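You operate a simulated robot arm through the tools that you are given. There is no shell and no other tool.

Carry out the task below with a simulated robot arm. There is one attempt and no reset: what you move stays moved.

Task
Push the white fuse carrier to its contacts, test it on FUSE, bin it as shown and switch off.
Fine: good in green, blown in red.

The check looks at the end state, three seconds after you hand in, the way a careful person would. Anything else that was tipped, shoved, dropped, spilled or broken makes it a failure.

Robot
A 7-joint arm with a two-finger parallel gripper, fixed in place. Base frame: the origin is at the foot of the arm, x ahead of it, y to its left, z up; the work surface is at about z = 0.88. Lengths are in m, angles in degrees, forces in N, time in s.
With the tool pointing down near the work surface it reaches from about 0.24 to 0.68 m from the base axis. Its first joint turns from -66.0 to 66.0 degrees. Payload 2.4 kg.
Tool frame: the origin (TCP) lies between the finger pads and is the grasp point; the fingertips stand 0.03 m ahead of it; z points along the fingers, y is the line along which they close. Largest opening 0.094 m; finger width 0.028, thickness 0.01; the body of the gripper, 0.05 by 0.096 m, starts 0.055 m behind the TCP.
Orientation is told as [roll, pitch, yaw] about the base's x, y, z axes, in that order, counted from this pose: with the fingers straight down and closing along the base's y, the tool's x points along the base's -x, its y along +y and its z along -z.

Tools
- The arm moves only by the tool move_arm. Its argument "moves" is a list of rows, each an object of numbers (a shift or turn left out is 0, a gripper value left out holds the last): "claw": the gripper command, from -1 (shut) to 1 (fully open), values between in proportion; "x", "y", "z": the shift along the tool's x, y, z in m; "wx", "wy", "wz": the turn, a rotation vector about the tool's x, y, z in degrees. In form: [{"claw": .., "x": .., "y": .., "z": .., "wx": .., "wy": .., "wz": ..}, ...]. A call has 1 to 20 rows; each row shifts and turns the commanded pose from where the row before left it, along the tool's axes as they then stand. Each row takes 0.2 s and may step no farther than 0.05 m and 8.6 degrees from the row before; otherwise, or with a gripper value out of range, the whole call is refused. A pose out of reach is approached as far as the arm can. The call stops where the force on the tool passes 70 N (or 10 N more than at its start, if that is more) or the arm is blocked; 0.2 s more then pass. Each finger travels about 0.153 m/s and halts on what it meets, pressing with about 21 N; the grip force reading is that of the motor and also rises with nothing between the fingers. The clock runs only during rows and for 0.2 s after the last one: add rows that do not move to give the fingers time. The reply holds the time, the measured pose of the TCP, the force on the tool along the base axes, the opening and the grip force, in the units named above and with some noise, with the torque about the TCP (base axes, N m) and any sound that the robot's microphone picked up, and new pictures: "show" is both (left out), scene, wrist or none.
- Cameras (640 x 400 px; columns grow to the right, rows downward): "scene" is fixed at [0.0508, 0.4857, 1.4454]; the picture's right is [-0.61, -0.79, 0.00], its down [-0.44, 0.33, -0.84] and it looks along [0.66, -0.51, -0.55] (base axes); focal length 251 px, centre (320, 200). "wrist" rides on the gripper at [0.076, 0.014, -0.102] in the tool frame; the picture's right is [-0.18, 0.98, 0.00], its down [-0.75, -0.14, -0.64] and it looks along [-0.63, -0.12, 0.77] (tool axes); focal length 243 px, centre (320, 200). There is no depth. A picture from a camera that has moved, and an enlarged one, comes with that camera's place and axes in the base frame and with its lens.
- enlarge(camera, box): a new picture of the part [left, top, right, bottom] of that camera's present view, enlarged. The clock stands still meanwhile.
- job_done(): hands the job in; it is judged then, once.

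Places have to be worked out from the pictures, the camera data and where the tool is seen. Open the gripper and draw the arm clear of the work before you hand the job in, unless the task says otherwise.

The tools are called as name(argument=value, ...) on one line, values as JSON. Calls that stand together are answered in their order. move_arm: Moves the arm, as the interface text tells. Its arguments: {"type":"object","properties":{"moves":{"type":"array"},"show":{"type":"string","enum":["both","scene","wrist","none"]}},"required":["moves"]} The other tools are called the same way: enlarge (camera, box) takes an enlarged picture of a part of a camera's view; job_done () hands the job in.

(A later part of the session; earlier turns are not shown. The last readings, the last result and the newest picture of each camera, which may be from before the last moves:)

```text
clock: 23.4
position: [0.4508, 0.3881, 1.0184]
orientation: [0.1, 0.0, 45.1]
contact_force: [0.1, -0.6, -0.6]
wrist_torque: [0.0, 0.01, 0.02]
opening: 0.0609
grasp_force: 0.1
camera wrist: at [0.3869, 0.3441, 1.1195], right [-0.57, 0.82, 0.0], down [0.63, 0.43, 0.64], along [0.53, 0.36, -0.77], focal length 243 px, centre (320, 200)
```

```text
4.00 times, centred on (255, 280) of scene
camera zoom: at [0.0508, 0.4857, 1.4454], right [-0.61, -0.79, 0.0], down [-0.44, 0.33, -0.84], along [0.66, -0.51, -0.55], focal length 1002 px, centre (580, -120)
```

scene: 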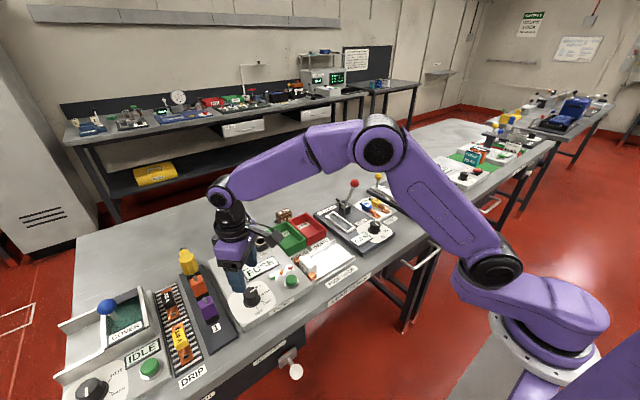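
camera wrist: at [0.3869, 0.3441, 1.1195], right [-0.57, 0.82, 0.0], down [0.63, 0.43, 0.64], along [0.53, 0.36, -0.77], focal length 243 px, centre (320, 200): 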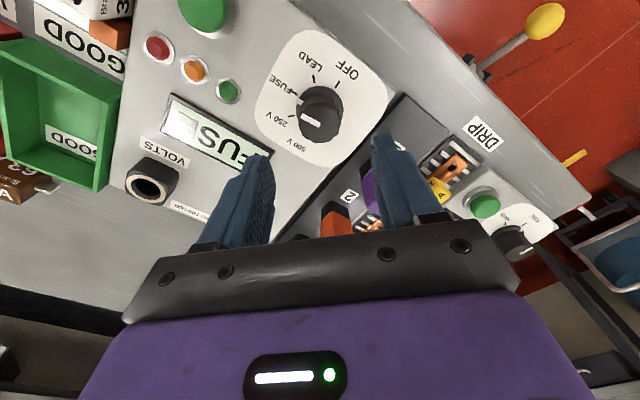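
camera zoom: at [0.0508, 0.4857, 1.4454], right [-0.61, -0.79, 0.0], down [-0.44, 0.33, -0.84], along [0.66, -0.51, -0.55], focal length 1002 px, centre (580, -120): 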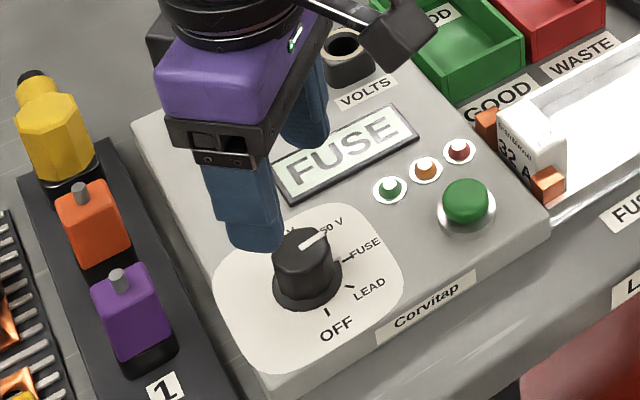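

The display reads FUSE. Now I'll close the fingers and go above the green button at about (0.430, 0.284), yawing further so the wrist camera can see the lamps while I press.

move_arm(moves=[{"claw": -1, "x": 0.0221, "y": -0.01475}, {"x": 0.0221, "y": -0.01475}, {"x": 0.0221, "y": -0.01475}, {"x": 0.0221, "y": -0.01475}, {"wz": -8}, {"wz": -8}, {"wz": -8}, {"wz": -8}, {}])

enlarge(camera="wrist", box=[160, 60, 480, 260])

enlarge(camera="scene", box=[220, 210, 350, 310])

```text
clock: 25.4
position: [0.4288, 0.2832, 1.0174]
orientation: [0.0, 0.0, 77.1]
contact_force: [0.0, 0.0, 0.3]
wrist_torque: [0.01, 0.01, 0.02]
opening: 0.0
grasp_force: 20.9
camera wrist: at [0.3988, 0.2116, 1.1183], right [-0.92, 0.4, 0.0], down [0.31, 0.7, 0.64], along [0.26, 0.59, -0.77], focal length 243 px, centre (320, 200)
```

scene: 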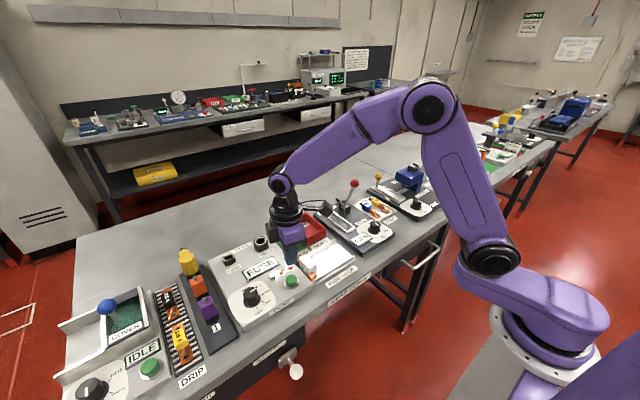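
wrist: 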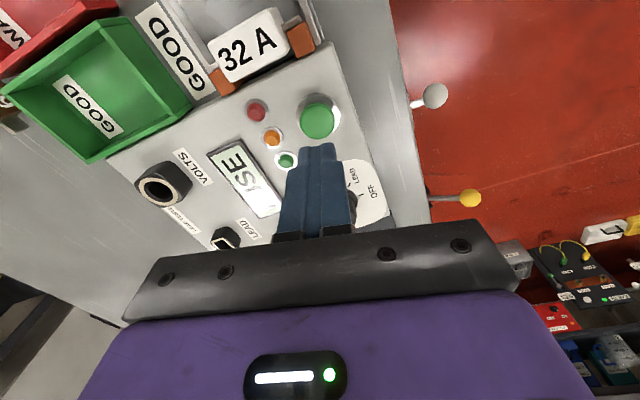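

```text
2.00 times, centred on (320, 160) of wrist
camera zoom: at [0.3988, 0.2116, 1.1183], right [-0.92, 0.4, 0.0], down [0.31, 0.7, 0.64], along [0.26, 0.59, -0.77], focal length 485 px, centre (320, 280)
```

zoom: 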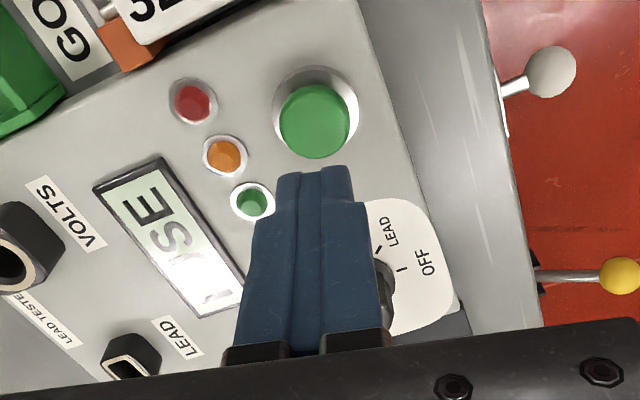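

```text
4.00 times, centred on (285, 260) of scene
camera zoom: at [0.0508, 0.4857, 1.4454], right [-0.61, -0.79, 0.0], down [-0.44, 0.33, -0.84], along [0.66, -0.51, -0.55], focal length 1002 px, centre (460, -40)
```

zoom: 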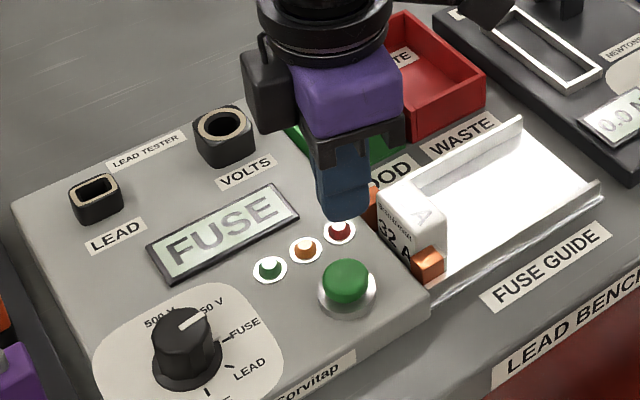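

The button centre is within about 3 mm of the TCP. I'll nudge across and descend to just above it.

move_arm(moves=[{"y": -0.002, "z": 0.025}, {"z": 0.025}, {"z": 0.005}, {}], show="none")

enlarge(camera="scene", box=[240, 230, 340, 310])

enlarge(camera="wrist", box=[160, 60, 480, 260])

```text
clock: 26.4
position: [0.4306, 0.2818, 0.9624]
orientation: [-0.1, 0.0, 77.0]
contact_force: [-0.3, 0.2, 1.2]
wrist_torque: [-0.01, 0.01, -0.01]
opening: 0.0003
grasp_force: 20.9
```

```text
5.00 times, centred on (290, 270) of scene
camera zoom: at [0.0508, 0.4857, 1.4454], right [-0.61, -0.79, 0.0], down [-0.44, 0.33, -0.84], along [0.66, -0.51, -0.55], focal length 1253 px, centre (470, -150)
```

zoom: 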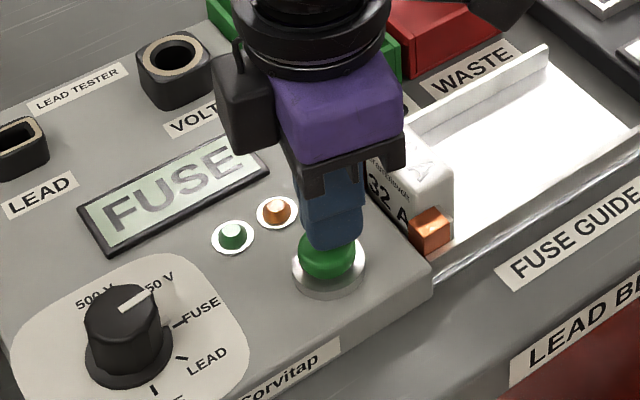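

```text
2.00 times, centred on (320, 160) of wrist
camera zoom: at [0.4001, 0.2104, 1.0635], right [-0.92, 0.4, 0.0], down [0.31, 0.7, 0.64], along [0.26, 0.59, -0.77], focal length 485 px, centre (320, 280)
```

zoom: 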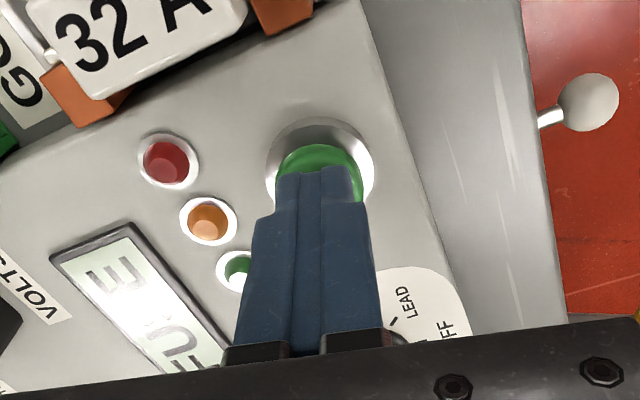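

The tips are just over or touching the button. I'll press in 2 mm steps and watch the lamps and display.

move_arm(moves=[{"z": 0.002}, {"z": 0.002}, {"z": 0.001}, {}], show="none")

enlarge(camera="wrist", box=[160, 60, 480, 260])

enlarge(camera="scene", box=[240, 230, 340, 310])

```text
clock: 27.4
position: [0.4305, 0.2829, 0.9564]
orientation: [0.0, 0.0, 77.0]
contact_force: [0.2, -0.3, 0.0]
wrist_torque: [-0.06, 0.03, 0.0]
opening: 0.0001
grasp_force: 21.0
```

```text
2.00 times, centred on (320, 160) of wrist
camera zoom: at [0.4003, 0.211, 1.0586], right [-0.92, 0.4, 0.0], down [0.31, 0.7, 0.64], along [0.26, 0.59, -0.77], focal length 485 px, centre (320, 280)
```

zoom: 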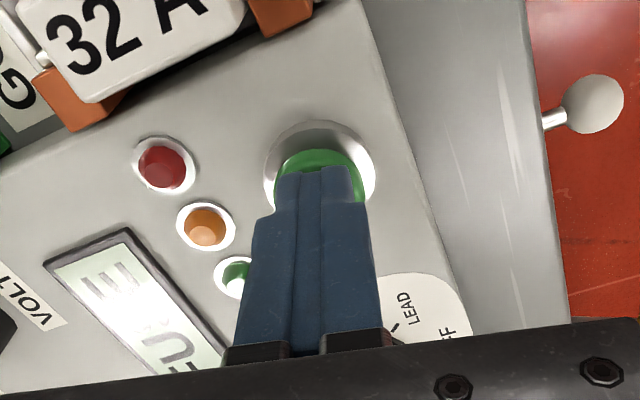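

```text
5.00 times, centred on (290, 270) of scene
camera zoom: at [0.0508, 0.4857, 1.4454], right [-0.61, -0.79, 0.0], down [-0.44, 0.33, -0.84], along [0.66, -0.51, -0.55], focal length 1253 px, centre (470, -150)
```

zoom: 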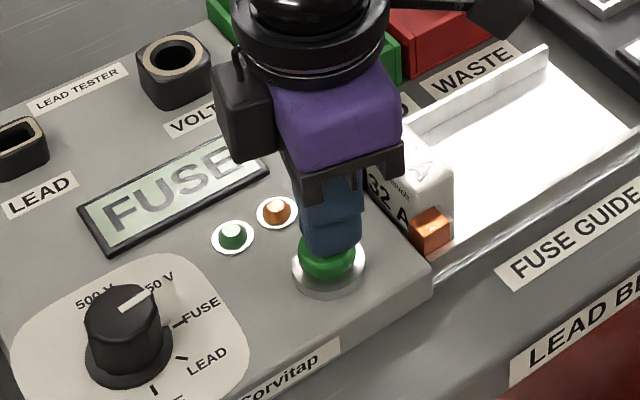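

Only a small force so far. I'll press a few more millimetres.

move_arm(moves=[{"z": 0.002}, {"z": 0.002}, {}], show="none")

enlarge(camera="wrist", box=[160, 60, 480, 260])

enlarge(camera="scene", box=[240, 230, 340, 310])

```text
clock: 28.2
position: [0.4305, 0.2837, 0.9536]
orientation: [0.0, -0.1, 77.0]
contact_force: [-0.3, -0.1, 1.0]
wrist_torque: [-0.02, -0.01, 0.02]
opening: 0.0
grasp_force: 21.3
```

```text
2.00 times, centred on (320, 160) of wrist
camera zoom: at [0.4004, 0.2115, 1.0553], right [-0.92, 0.4, 0.0], down [0.31, 0.7, 0.64], along [0.26, 0.59, -0.77], focal length 485 px, centre (320, 280)
```

zoom: 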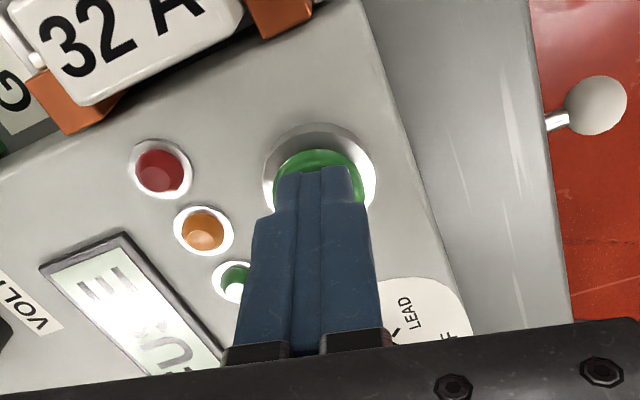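

```text
5.00 times, centred on (290, 270) of scene
camera zoom: at [0.0508, 0.4857, 1.4454], right [-0.61, -0.79, 0.0], down [-0.44, 0.33, -0.84], along [0.66, -0.51, -0.55], focal length 1253 px, centre (470, -150)
```

zoom: 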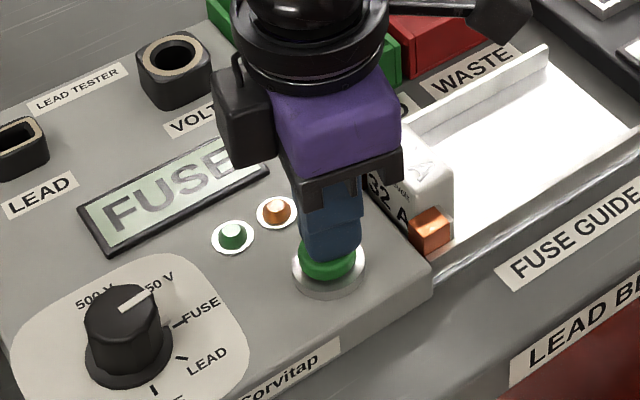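

There is still no contact force, so I'll keep going down in 2 mm steps.

move_arm(moves=[{"z": 0.002}, {"z": 0.002}, {}], show="none")

enlarge(camera="wrist", box=[160, 60, 480, 260])

enlarge(camera="scene", box=[240, 230, 340, 310])

```text
clock: 29.0
position: [0.4316, 0.2831, 0.9489]
orientation: [0.0, 0.0, 76.9]
contact_force: [1.4, 0.8, 3.0]
wrist_torque: [-0.03, -0.02, 0.02]
opening: 0.0001
grasp_force: 21.1
heard: click
```

```text
2.00 times, centred on (320, 160) of wrist
camera zoom: at [0.4, 0.2115, 1.0508], right [-0.92, 0.4, 0.0], down [0.31, 0.7, 0.64], along [0.26, 0.59, -0.77], focal length 485 px, centre (320, 280)
```

zoom: 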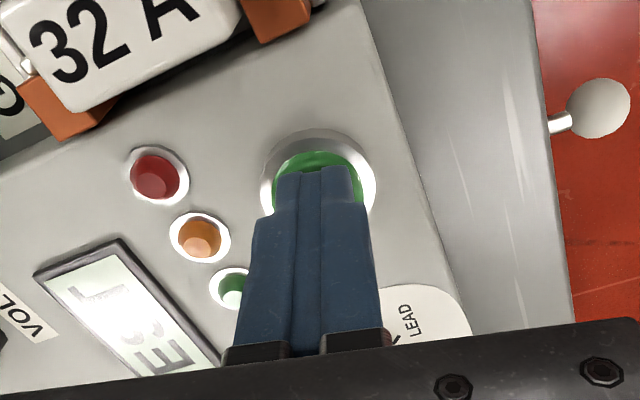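

```text
5.00 times, centred on (290, 270) of scene
camera zoom: at [0.0508, 0.4857, 1.4454], right [-0.61, -0.79, 0.0], down [-0.44, 0.33, -0.84], along [0.66, -0.51, -0.55], focal length 1253 px, centre (470, -150)
```

zoom: 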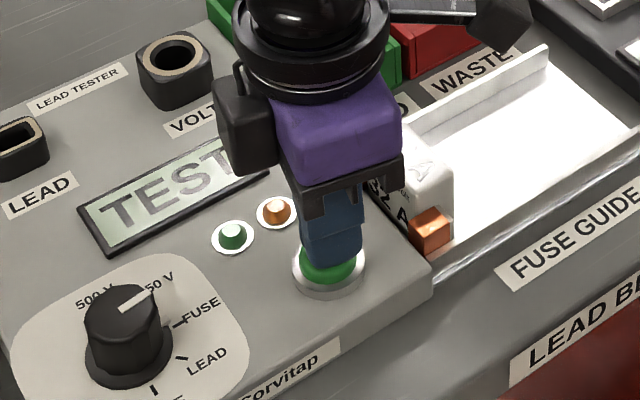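

It clicked and the display shows TEST. I'll hold here a while and watch for the result.

move_arm(moves=[{}, {}, {}, {}, {}], show="none")

enlarge(camera="wrist", box=[160, 60, 480, 260])

enlarge(camera="scene", box=[240, 230, 340, 310])

```text
clock: 30.2
position: [0.4291, 0.2834, 0.949]
orientation: [0.0, 0.0, 77.0]
contact_force: [0.7, 1.7, 3.1]
wrist_torque: [0.07, 0.01, 0.03]
opening: 0.0002
grasp_force: 20.8
```

```text
2.00 times, centred on (320, 160) of wrist
camera zoom: at [0.3998, 0.2114, 1.0508], right [-0.92, 0.4, 0.0], down [0.31, 0.7, 0.64], along [0.26, 0.59, -0.77], focal length 485 px, centre (320, 280)
```

zoom: 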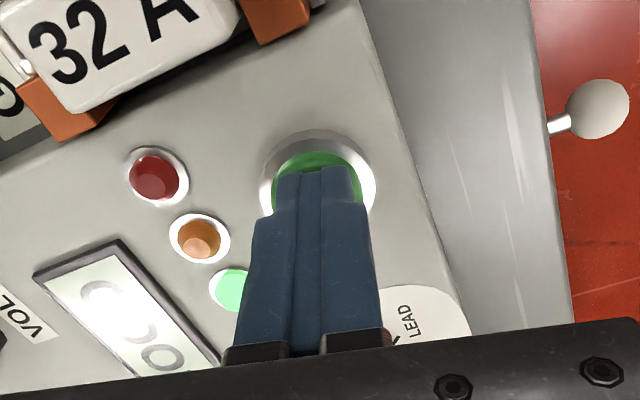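

```text
5.00 times, centred on (290, 270) of scene
camera zoom: at [0.0508, 0.4857, 1.4454], right [-0.61, -0.79, 0.0], down [-0.44, 0.33, -0.84], along [0.66, -0.51, -0.55], focal length 1253 px, centre (470, -150)
```

zoom: 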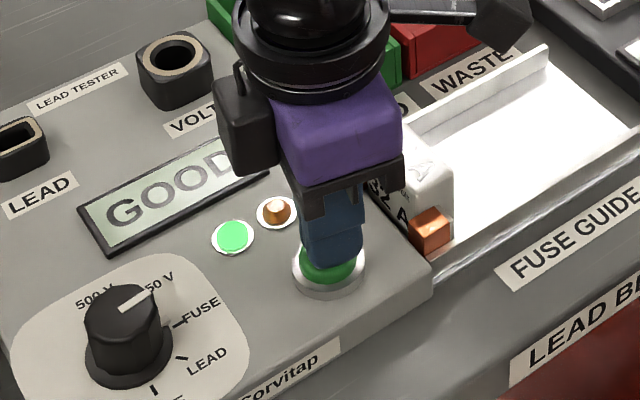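

The tester shows GOOD with the green lamp lit, so the carrier goes in the green bin. I'll lift off the button and confirm.

move_arm(moves=[{"z": -0.02}, {"z": -0.04}, {"z": -0.04}, {}])

enlarge(camera="scene", box=[220, 200, 350, 300])

enlarge(camera="wrist", box=[60, 0, 380, 200])

```text
clock: 31.2
position: [0.4309, 0.283, 1.0503]
orientation: [0.0, 0.0, 77.1]
contact_force: [0.9, -0.3, 0.3]
wrist_torque: [0.01, 0.04, 0.0]
opening: 0.0
grasp_force: 20.8
camera wrist: at [0.4001, 0.2121, 1.152], right [-0.92, 0.4, 0.0], down [0.31, 0.7, 0.64], along [0.26, 0.59, -0.77], focal length 243 px, centre (320, 200)
```

scene: 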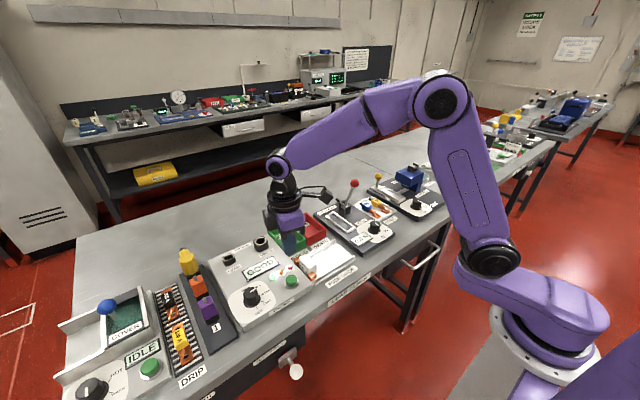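
wrist: 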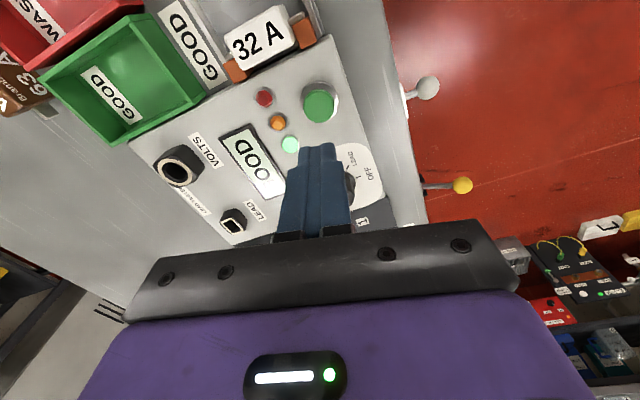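

```text
4.00 times, centred on (285, 250) of scene
camera zoom: at [0.0508, 0.4857, 1.4454], right [-0.61, -0.79, 0.0], down [-0.44, 0.33, -0.84], along [0.66, -0.51, -0.55], focal length 1002 px, centre (460, 0)
```

zoom: 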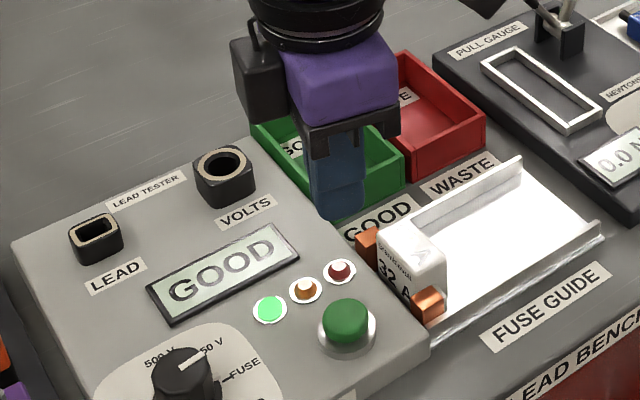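

```text
2.00 times, centred on (220, 100) of wrist
camera zoom: at [0.4001, 0.2121, 1.152], right [-0.92, 0.4, 0.0], down [0.31, 0.7, 0.64], along [0.26, 0.59, -0.77], focal length 485 px, centre (520, 400)
```

zoom: 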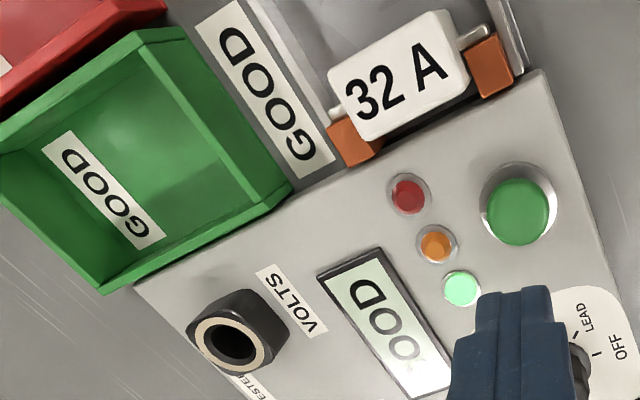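

The GOOD reading holds with the green lamp. Next I'll grip the carrier on its ±y faces above the tester's top edge, so I'll go above it at about (0.452, 0.2147), yaw back to 0, and open about 52 mm.

move_arm(moves=[{"x": 0.03075, "y": -0.0179}, {"x": 0.03075, "y": -0.0179}, {"wz": 8.555}, {"wz": 8.555}, {"wz": 8.555}, {"wz": 8.555}, {"wz": 8.555}, {"wz": 8.555}, {"wz": 8.555}, {"wz": 8.555}, {"wz": 8.555, "claw": 0.1}, {"z": 0.02}, {}])

enlarge(camera="wrist", box=[200, 40, 440, 190])

enlarge(camera="scene", box=[250, 200, 380, 300])

```text
clock: 34.0
position: [0.4508, 0.2146, 1.029]
orientation: [-0.1, 0.1, 0.0]
contact_force: [0.3, 0.3, 0.8]
wrist_torque: [0.02, 0.0, 0.02]
opening: 0.0518
grasp_force: 0.0
camera wrist: at [0.3756, 0.2289, 1.1306], right [0.18, 0.98, 0.0], down [0.75, -0.14, 0.64], along [0.63, -0.12, -0.77], focal length 243 px, centre (320, 200)
```

scene: 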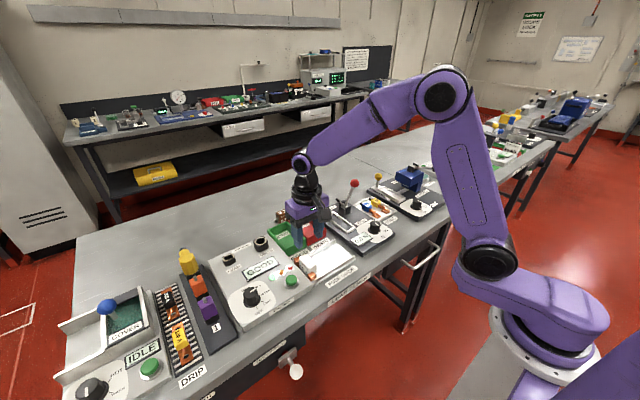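
wrist: 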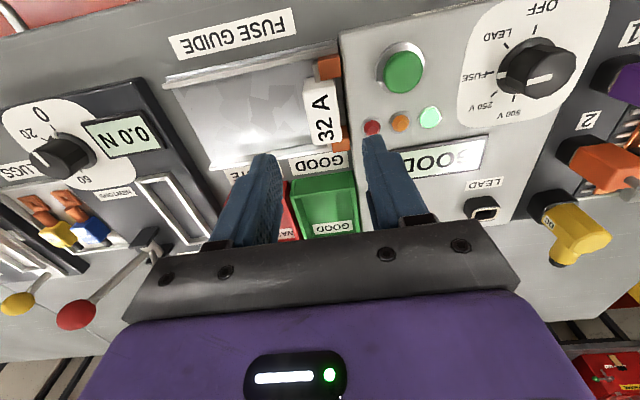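

```text
2.67 times, centred on (320, 115) of wrist
camera zoom: at [0.3756, 0.2289, 1.1306], right [0.18, 0.98, 0.0], down [0.75, -0.14, 0.64], along [0.63, -0.12, -0.77], focal length 647 px, centre (320, 427)
```

zoom: 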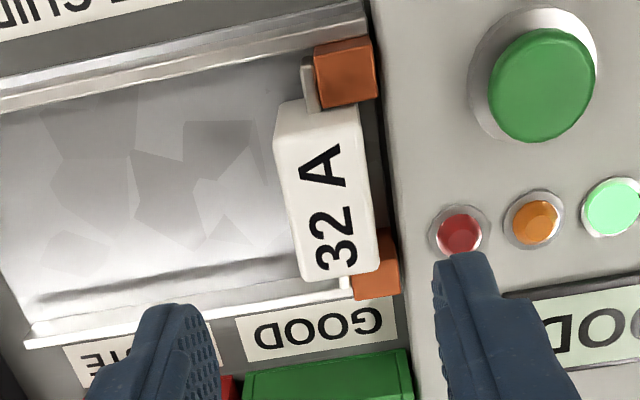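

```text
4.00 times, centred on (315, 250) of scene
camera zoom: at [0.0508, 0.4857, 1.4454], right [-0.61, -0.79, 0.0], down [-0.44, 0.33, -0.84], along [0.66, -0.51, -0.55], focal length 1002 px, centre (340, 0)
```

zoom: 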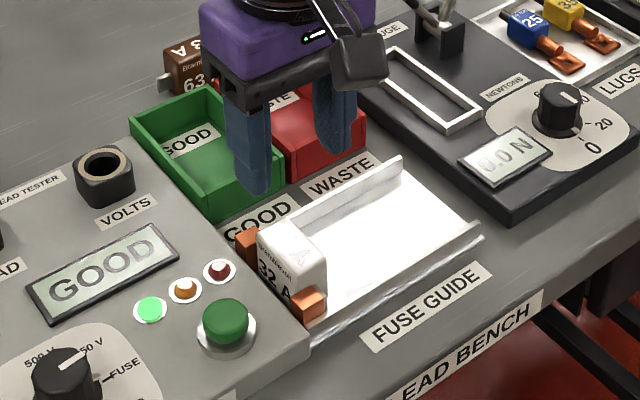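

The carrier's centre is at about (0.450, 0.2165). I'll shift 2 mm in +y and descend until the tips are near its top height.

move_arm(moves=[{"y": 0.002, "z": 0.035}, {"z": 0.03}, {"z": 0.008}, {}], show="none")

enlarge(camera="wrist", box=[220, 60, 460, 210])

enlarge(camera="scene", box=[270, 220, 370, 300])

```text
clock: 35.0
position: [0.4508, 0.217, 0.9576]
orientation: [-0.1, 0.0, 0.2]
contact_force: [0.0, -0.1, -0.5]
wrist_torque: [-0.01, -0.02, 0.01]
opening: 0.0518
grasp_force: 0.1
```

```text
2.67 times, centred on (340, 135) of wrist
camera zoom: at [0.3758, 0.2311, 1.0572], right [0.18, 0.98, 0.0], down [0.75, -0.14, 0.64], along [0.63, -0.12, -0.77], focal length 647 px, centre (267, 373)
```

zoom: 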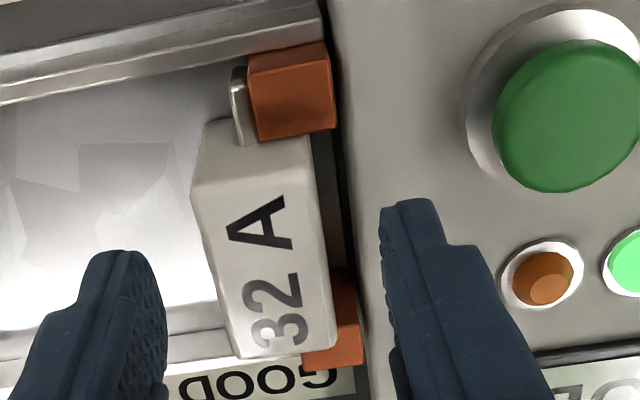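

```text
5.00 times, centred on (320, 260) of scene
camera zoom: at [0.0508, 0.4857, 1.4454], right [-0.61, -0.79, 0.0], down [-0.44, 0.33, -0.84], along [0.66, -0.51, -0.55], focal length 1253 px, centre (320, -100)
```

zoom: 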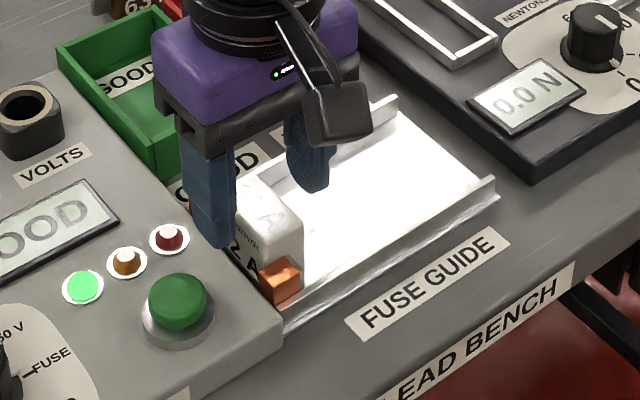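

The fingers straddle the carrier. I'll lower to fingertips about z≈0.914, just above the tester's top, checking the force.

move_arm(moves=[{"z": 0.005}, {"z": 0.004}, {"z": 0.003}, {}], show="none")

enlarge(camera="scene", box=[270, 220, 370, 300])

enlarge(camera="wrist", box=[220, 60, 460, 210])

```text
clock: 36.0
position: [0.4525, 0.218, 0.9449]
orientation: [-0.1, 0.1, 0.2]
contact_force: [-1.0, 0.1, 0.2]
wrist_torque: [0.02, -0.02, 0.01]
opening: 0.0519
grasp_force: 0.0
```

```text
5.00 times, centred on (320, 260) of scene
camera zoom: at [0.0508, 0.4857, 1.4454], right [-0.61, -0.79, 0.0], down [-0.44, 0.33, -0.84], along [0.66, -0.51, -0.55], focal length 1253 px, centre (320, -100)
```

zoom: 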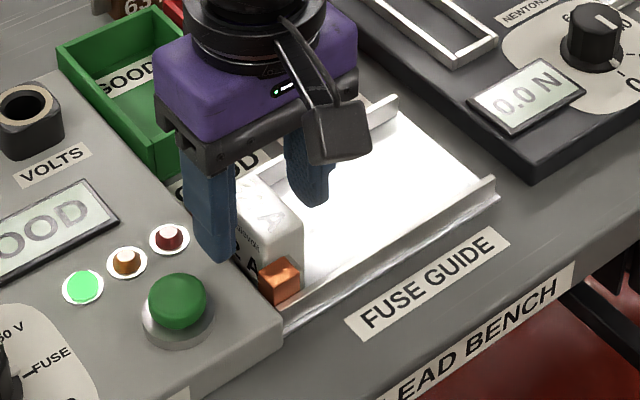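

```text
2.67 times, centred on (340, 135) of wrist
camera zoom: at [0.3761, 0.2312, 1.0458], right [0.18, 0.98, 0.0], down [0.75, -0.14, 0.64], along [0.63, -0.12, -0.77], focal length 647 px, centre (267, 373)
```

zoom: 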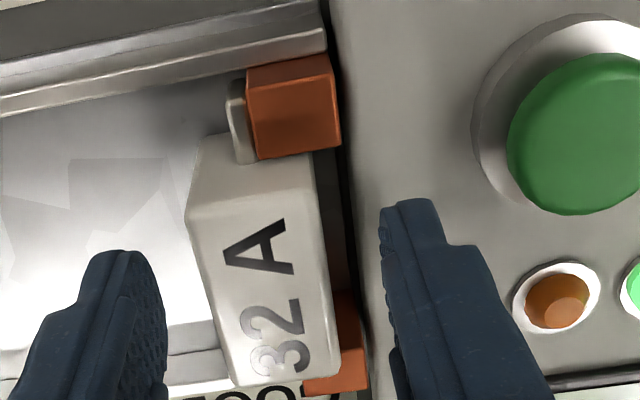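

Still free. I'll go 3 mm lower, then close gently on the carrier.

move_arm(moves=[{"z": 0.003}, {}, {"claw": -0.3}, {"claw": -0.5}, {"claw": -1}, {}, {}], show="none")

enlarge(camera="scene", box=[270, 220, 370, 300])

enlarge(camera="wrist", box=[220, 60, 460, 210])

```text
clock: 37.6
position: [0.4507, 0.217, 0.9401]
orientation: [0.0, 0.0, 0.1]
contact_force: [0.0, 0.0, 0.4]
wrist_torque: [-0.02, 0.0, 0.02]
opening: 0.0274
grasp_force: 20.9
```

```text
5.00 times, centred on (320, 260) of scene
camera zoom: at [0.0508, 0.4857, 1.4454], right [-0.61, -0.79, 0.0], down [-0.44, 0.33, -0.84], along [0.66, -0.51, -0.55], focal length 1253 px, centre (320, -100)
```

zoom: 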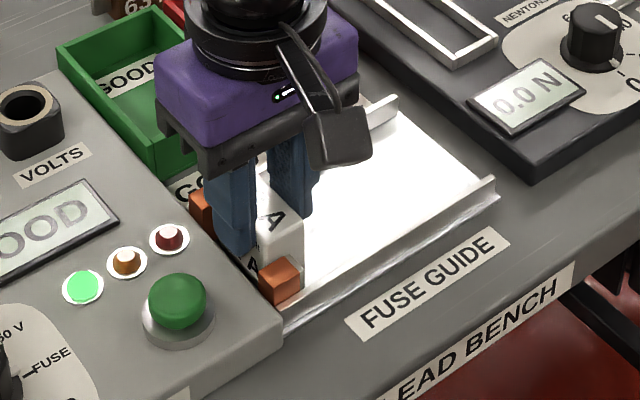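

```text
2.67 times, centred on (340, 135) of wrist
camera zoom: at [0.3758, 0.2308, 1.0425], right [0.18, 0.98, 0.0], down [0.75, -0.14, 0.64], along [0.63, -0.12, -0.77], focal length 647 px, centre (267, 373)
```

zoom: 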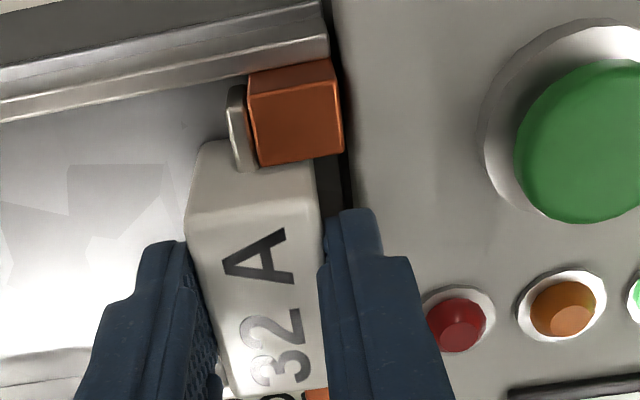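

The carrier is gripped at 27 mm opening. I'll slide it 6 mm off the contacts and lift it.

move_arm(moves=[{"y": -0.003}, {"y": -0.004}, {"z": -0.015}, {"z": -0.025}, {"z": -0.025}, {"z": -0.025}, {}])

enlarge(camera="scene", box=[250, 190, 380, 290])

enlarge(camera="wrist", box=[200, 60, 440, 210])

```text
clock: 39.2
position: [0.453, 0.2071, 1.0304]
orientation: [-0.1, 0.0, 0.1]
contact_force: [-0.8, 0.0, -0.3]
wrist_torque: [-0.01, 0.01, 0.0]
opening: 0.0001
grasp_force: 20.8
camera wrist: at [0.3768, 0.2213, 1.1325], right [0.18, 0.98, 0.0], down [0.75, -0.14, 0.64], along [0.63, -0.12, -0.77], focal length 243 px, centre (320, 200)
```

scene: 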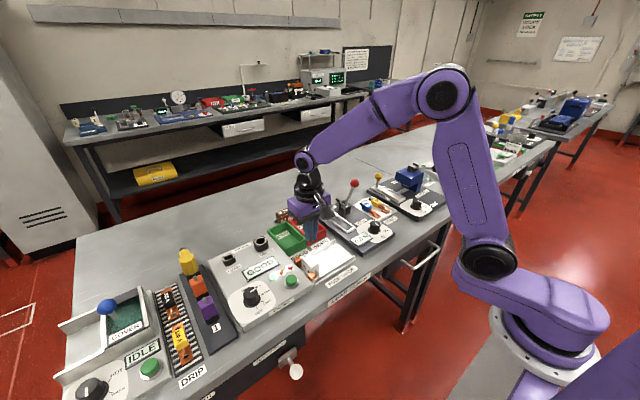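
wrist: 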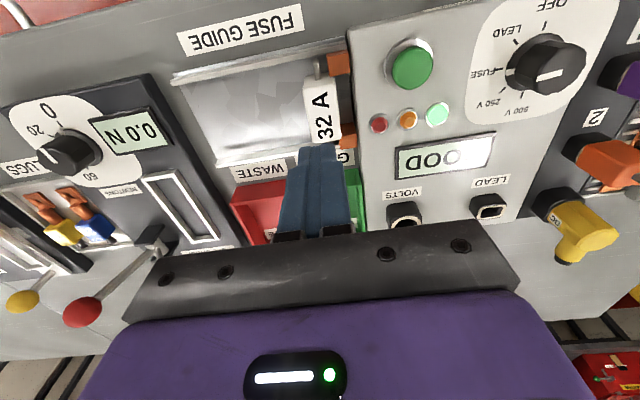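

```text
4.00 times, centred on (315, 240) of scene
camera zoom: at [0.0508, 0.4857, 1.4454], right [-0.61, -0.79, 0.0], down [-0.44, 0.33, -0.84], along [0.66, -0.51, -0.55], focal length 1002 px, centre (340, 40)
```

zoom: 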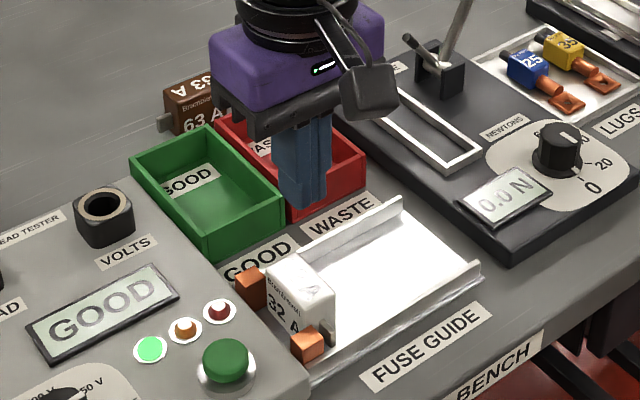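

```text
2.67 times, centred on (320, 135) of wrist
camera zoom: at [0.3768, 0.2213, 1.1325], right [0.18, 0.98, 0.0], down [0.75, -0.14, 0.64], along [0.63, -0.12, -0.77], focal length 647 px, centre (320, 373)
```

zoom: 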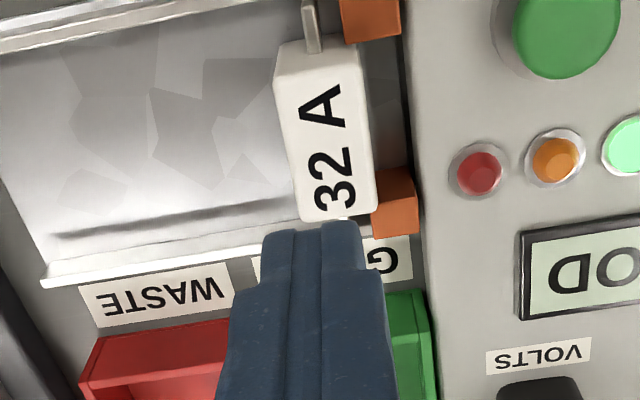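

The shallow grip slipped on lifting. The carrier moved 7 mm back with the slide and still stands upright in the guide. I'll regrip its top, slide it well away from the tester, and then take a deeper hold.

move_arm(moves=[{"claw": 0.1}, {}, {"z": 0.035}, {"z": 0.035}, {"z": 0.02}, {}, {"claw": -0.3}, {"claw": -0.5}, {"claw": -1}, {}, {}], show="none")

enlarge(camera="wrist", box=[220, 60, 460, 210])

```text
clock: 41.6
position: [0.4508, 0.2093, 0.9406]
orientation: [0.0, 0.0, 0.1]
contact_force: [0.0, 0.4, -0.2]
wrist_torque: [-0.01, 0.0, 0.01]
opening: 0.0273
grasp_force: 20.8
```

```text
2.67 times, centred on (340, 135) of wrist
camera zoom: at [0.3757, 0.2226, 1.0421], right [0.18, 0.98, 0.0], down [0.75, -0.14, 0.64], along [0.63, -0.12, -0.77], focal length 647 px, centre (267, 373)
```

zoom: 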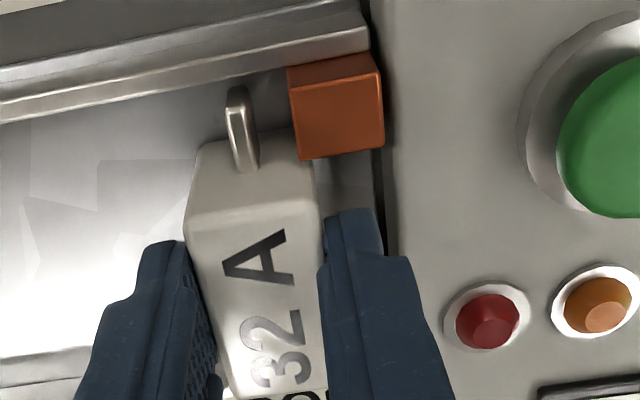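

Regripped. I'll slide it 40 mm toward −y in small steps, then open.

move_arm(moves=[{"y": -0.006}, {"y": -0.007}, {"y": -0.007}, {"y": -0.007}, {"y": -0.007}, {"y": -0.006}, {}, {"claw": 0.1}, {}, {}])

enlarge(camera="wrist", box=[220, 60, 460, 210])

enlarge(camera="scene", box=[270, 200, 370, 280])

```text
clock: 43.8
position: [0.452, 0.1701, 0.9418]
orientation: [0.0, 0.0, 0.1]
contact_force: [0.2, -0.2, -0.5]
wrist_torque: [0.0, -0.04, 0.01]
opening: 0.0517
grasp_force: 0.1
camera wrist: at [0.3764, 0.1833, 1.0427], right [0.18, 0.98, 0.0], down [0.75, -0.14, 0.64], along [0.63, -0.12, -0.77], focal length 243 px, centre (320, 200)
```

scene: 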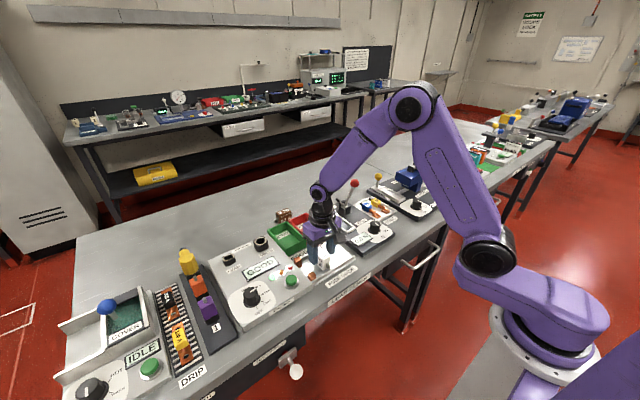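
wrist: 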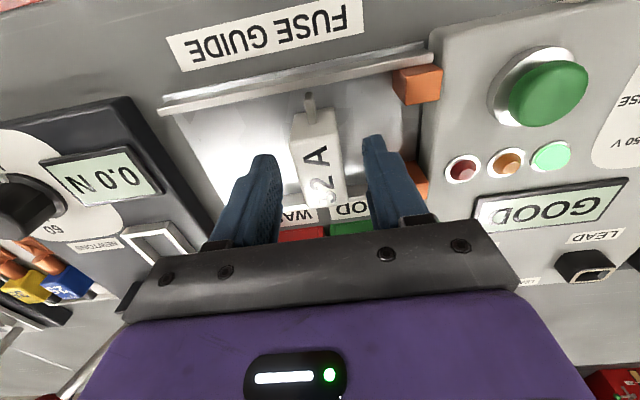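

```text
2.67 times, centred on (340, 135) of wrist
camera zoom: at [0.3764, 0.1833, 1.0427], right [0.18, 0.98, 0.0], down [0.75, -0.14, 0.64], along [0.63, -0.12, -0.77], focal length 647 px, centre (267, 373)
```

zoom: 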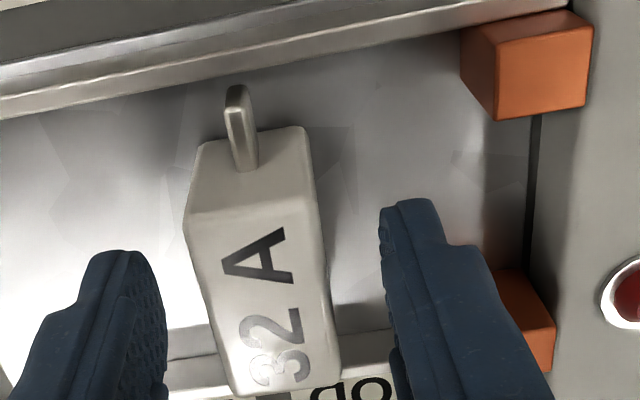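

```text
5.00 times, centred on (320, 240) of scene
camera zoom: at [0.0508, 0.4857, 1.4454], right [-0.61, -0.79, 0.0], down [-0.44, 0.33, -0.84], along [0.66, -0.51, -0.55], focal length 1253 px, centre (320, 0)
```

zoom: 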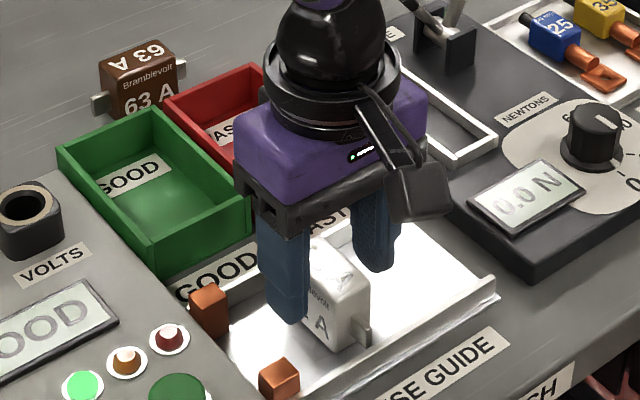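

The carrier is now clear with room on both sides. I'll lower the fingertips to near the floor, grip deep, and lift slightly to test.

move_arm(moves=[{"z": 0.005}, {"z": 0.004}, {}, {"claw": -0.3}, {"claw": -0.5}, {"claw": -1}, {}, {}, {"z": -0.005}, {"z": -0.01}, {"z": -0.01}, {}])

enlarge(camera="scene", box=[270, 200, 370, 280])

enlarge(camera="wrist", box=[220, 60, 460, 210])

```text
clock: 46.4
position: [0.4508, 0.1704, 0.9578]
orientation: [0.0, -0.1, 0.1]
contact_force: [0.2, 1.0, -1.3]
wrist_torque: [0.01, -0.01, -0.01]
opening: 0.0276
grasp_force: 21.0
camera wrist: at [0.3758, 0.1841, 1.0592], right [0.18, 0.98, 0.0], down [0.75, -0.14, 0.64], along [0.63, -0.12, -0.77], focal length 243 px, centre (320, 200)
```

scene: 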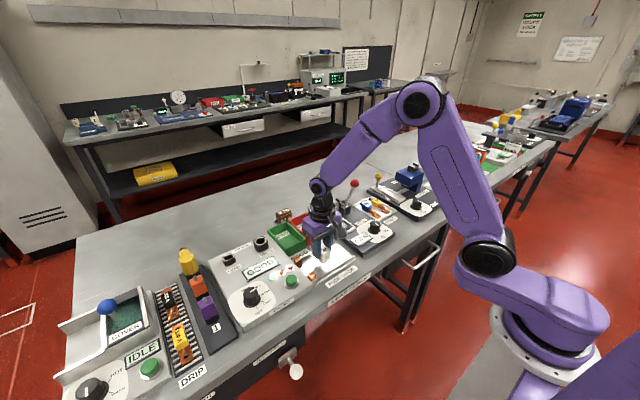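
wrist: 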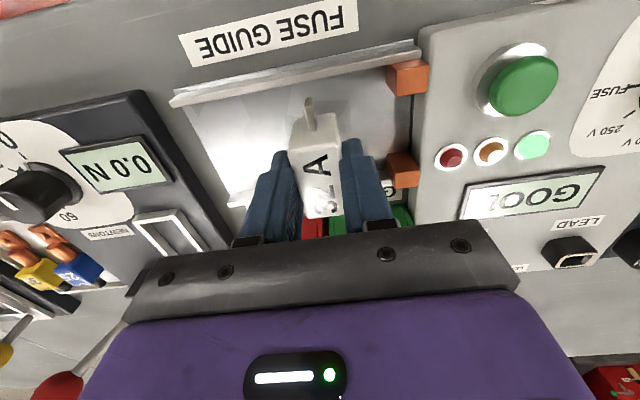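

```text
5.00 times, centred on (320, 240) of scene
camera zoom: at [0.0508, 0.4857, 1.4454], right [-0.61, -0.79, 0.0], down [-0.44, 0.33, -0.84], along [0.66, -0.51, -0.55], focal length 1253 px, centre (320, 0)
```

zoom: 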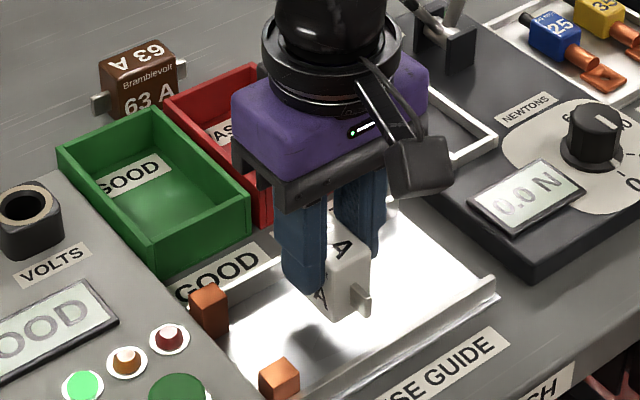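

```text
2.67 times, centred on (340, 135) of wrist
camera zoom: at [0.3758, 0.1841, 1.0592], right [0.18, 0.98, 0.0], down [0.75, -0.14, 0.64], along [0.63, -0.12, -0.77], focal length 647 px, centre (267, 373)
```

zoom: 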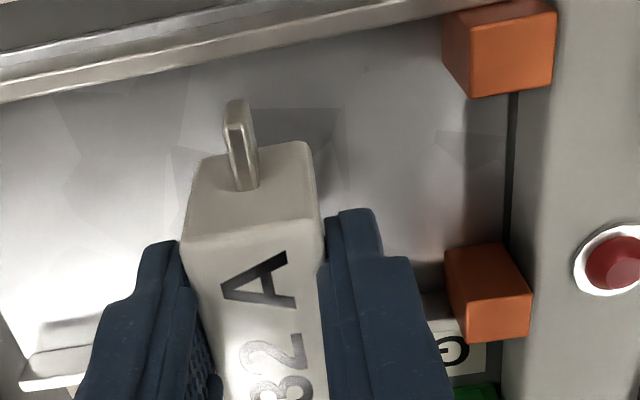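

The carrier has come up (opening 27.6 mm, slight weight). I'll lift to travel height and check that it stays held.

move_arm(moves=[{"z": -0.02}, {"z": -0.025}, {"z": -0.025}, {}], show="none")

enlarge(camera="scene", box=[250, 180, 380, 280])

enlarge(camera="wrist", box=[220, 60, 460, 210])

```text
clock: 47.4
position: [0.4504, 0.1703, 1.0287]
orientation: [0.0, 0.0, 0.2]
contact_force: [-0.3, 0.1, -0.6]
wrist_torque: [0.01, -0.01, 0.02]
opening: 0.0274
grasp_force: 21.7
```

```text
4.00 times, centred on (315, 230) of scene
camera zoom: at [0.0508, 0.4857, 1.4454], right [-0.61, -0.79, 0.0], down [-0.44, 0.33, -0.84], along [0.66, -0.51, -0.55], focal length 1002 px, centre (340, 80)
```

zoom: 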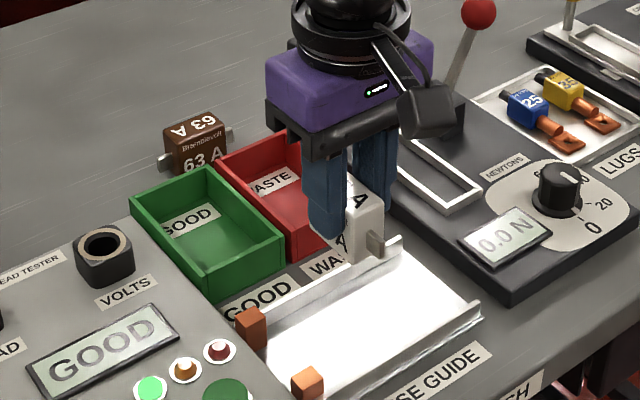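

```text
2.67 times, centred on (340, 135) of wrist
camera zoom: at [0.3751, 0.1839, 1.13], right [0.18, 0.98, 0.0], down [0.75, -0.14, 0.64], along [0.63, -0.12, -0.77], focal length 647 px, centre (267, 373)
```

zoom: 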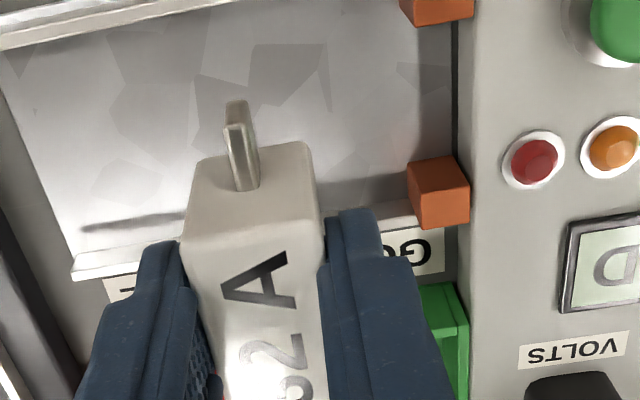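

Held securely. I'll carry it over the green bin, whose centre I judge at about (0.595, 0.198), and look before lowering.

move_arm(moves=[{"x": -0.0353, "y": 0.007}, {"x": -0.0353, "y": 0.007}, {"x": -0.0353, "y": 0.007}, {"x": -0.0353, "y": 0.0072}, {}])

enlarge(camera="scene", box=[240, 170, 370, 270])

enlarge(camera="wrist", box=[200, 60, 440, 210])

```text
clock: 48.6
position: [0.5926, 0.1993, 1.0296]
orientation: [0.0, -0.1, 0.1]
contact_force: [-0.1, -0.2, -2.0]
wrist_torque: [-0.01, 0.05, -0.01]
opening: 0.0274
grasp_force: 21.0
camera wrist: at [0.5169, 0.2118, 1.13], right [0.18, 0.98, 0.0], down [0.75, -0.14, 0.64], along [0.63, -0.12, -0.77], focal length 243 px, centre (320, 200)
```

scene: 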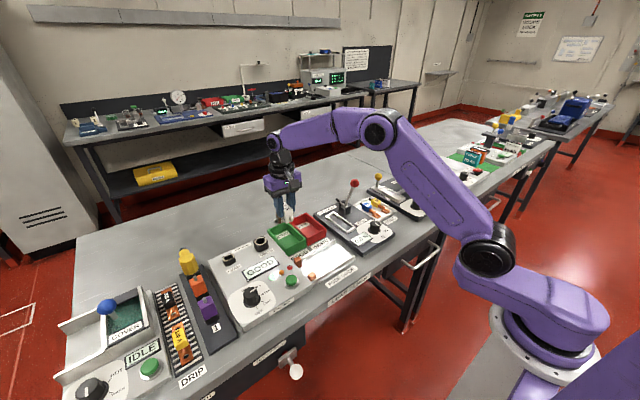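
wrist: 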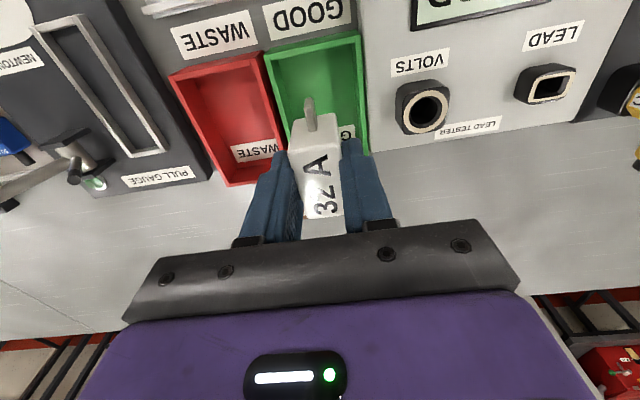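

```text
4.00 times, centred on (305, 220) of scene
camera zoom: at [0.0508, 0.4857, 1.4454], right [-0.61, -0.79, 0.0], down [-0.44, 0.33, -0.84], along [0.66, -0.51, -0.55], focal length 1002 px, centre (380, 120)
```

zoom: 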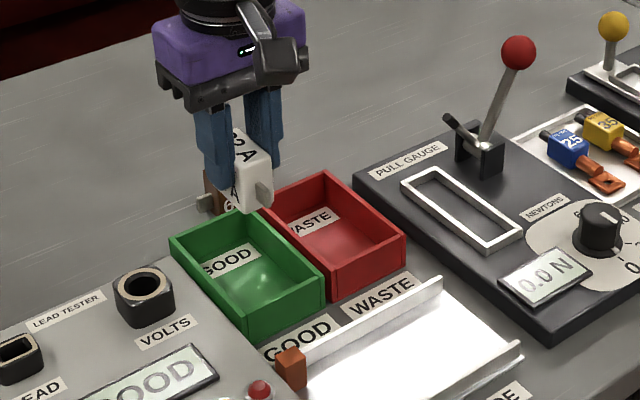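

```text
2.67 times, centred on (320, 135) of wrist
camera zoom: at [0.5169, 0.2118, 1.13], right [0.18, 0.98, 0.0], down [0.75, -0.14, 0.64], along [0.63, -0.12, -0.77], focal length 647 px, centre (320, 373)
```

zoom: 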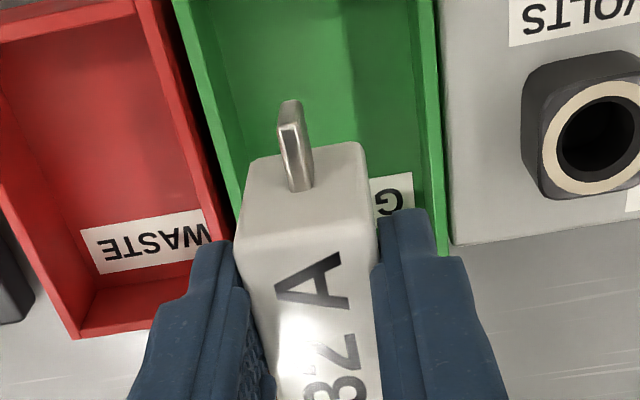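

The bin spans about x 0.541–0.649 and y 0.162–0.237, so the carrier is nearly centred. I'll shift 4 mm in +x and lower it into the bin.

move_arm(moves=[{"x": -0.004, "z": 0.02}, {"z": 0.025}, {"z": 0.025}, {"z": 0.012}, {}], show="none")

enlarge(camera="scene", box=[240, 180, 370, 280])

enlarge(camera="wrist", box=[200, 60, 440, 210])

```text
clock: 49.8
position: [0.5968, 0.1981, 0.9446]
orientation: [0.0, 0.1, 0.0]
contact_force: [-0.5, 0.0, -1.3]
wrist_torque: [0.01, -0.03, -0.03]
opening: 0.0273
grasp_force: 21.1
```

```text
4.00 times, centred on (305, 230) of scene
camera zoom: at [0.0508, 0.4857, 1.4454], right [-0.61, -0.79, 0.0], down [-0.44, 0.33, -0.84], along [0.66, -0.51, -0.55], focal length 1002 px, centre (380, 80)
```

zoom: 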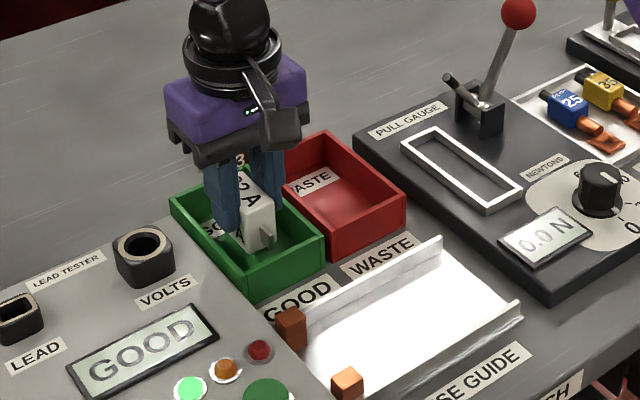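

```text
2.67 times, centred on (320, 135) of wrist
camera zoom: at [0.5214, 0.2119, 1.0464], right [0.18, 0.98, 0.0], down [0.75, -0.14, 0.64], along [0.63, -0.12, -0.77], focal length 647 px, centre (320, 373)
```

zoom: 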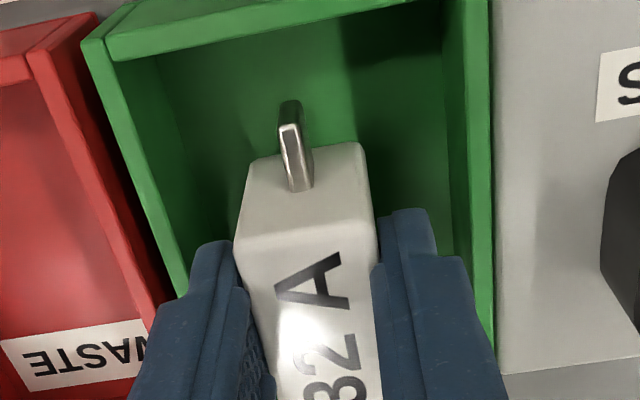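

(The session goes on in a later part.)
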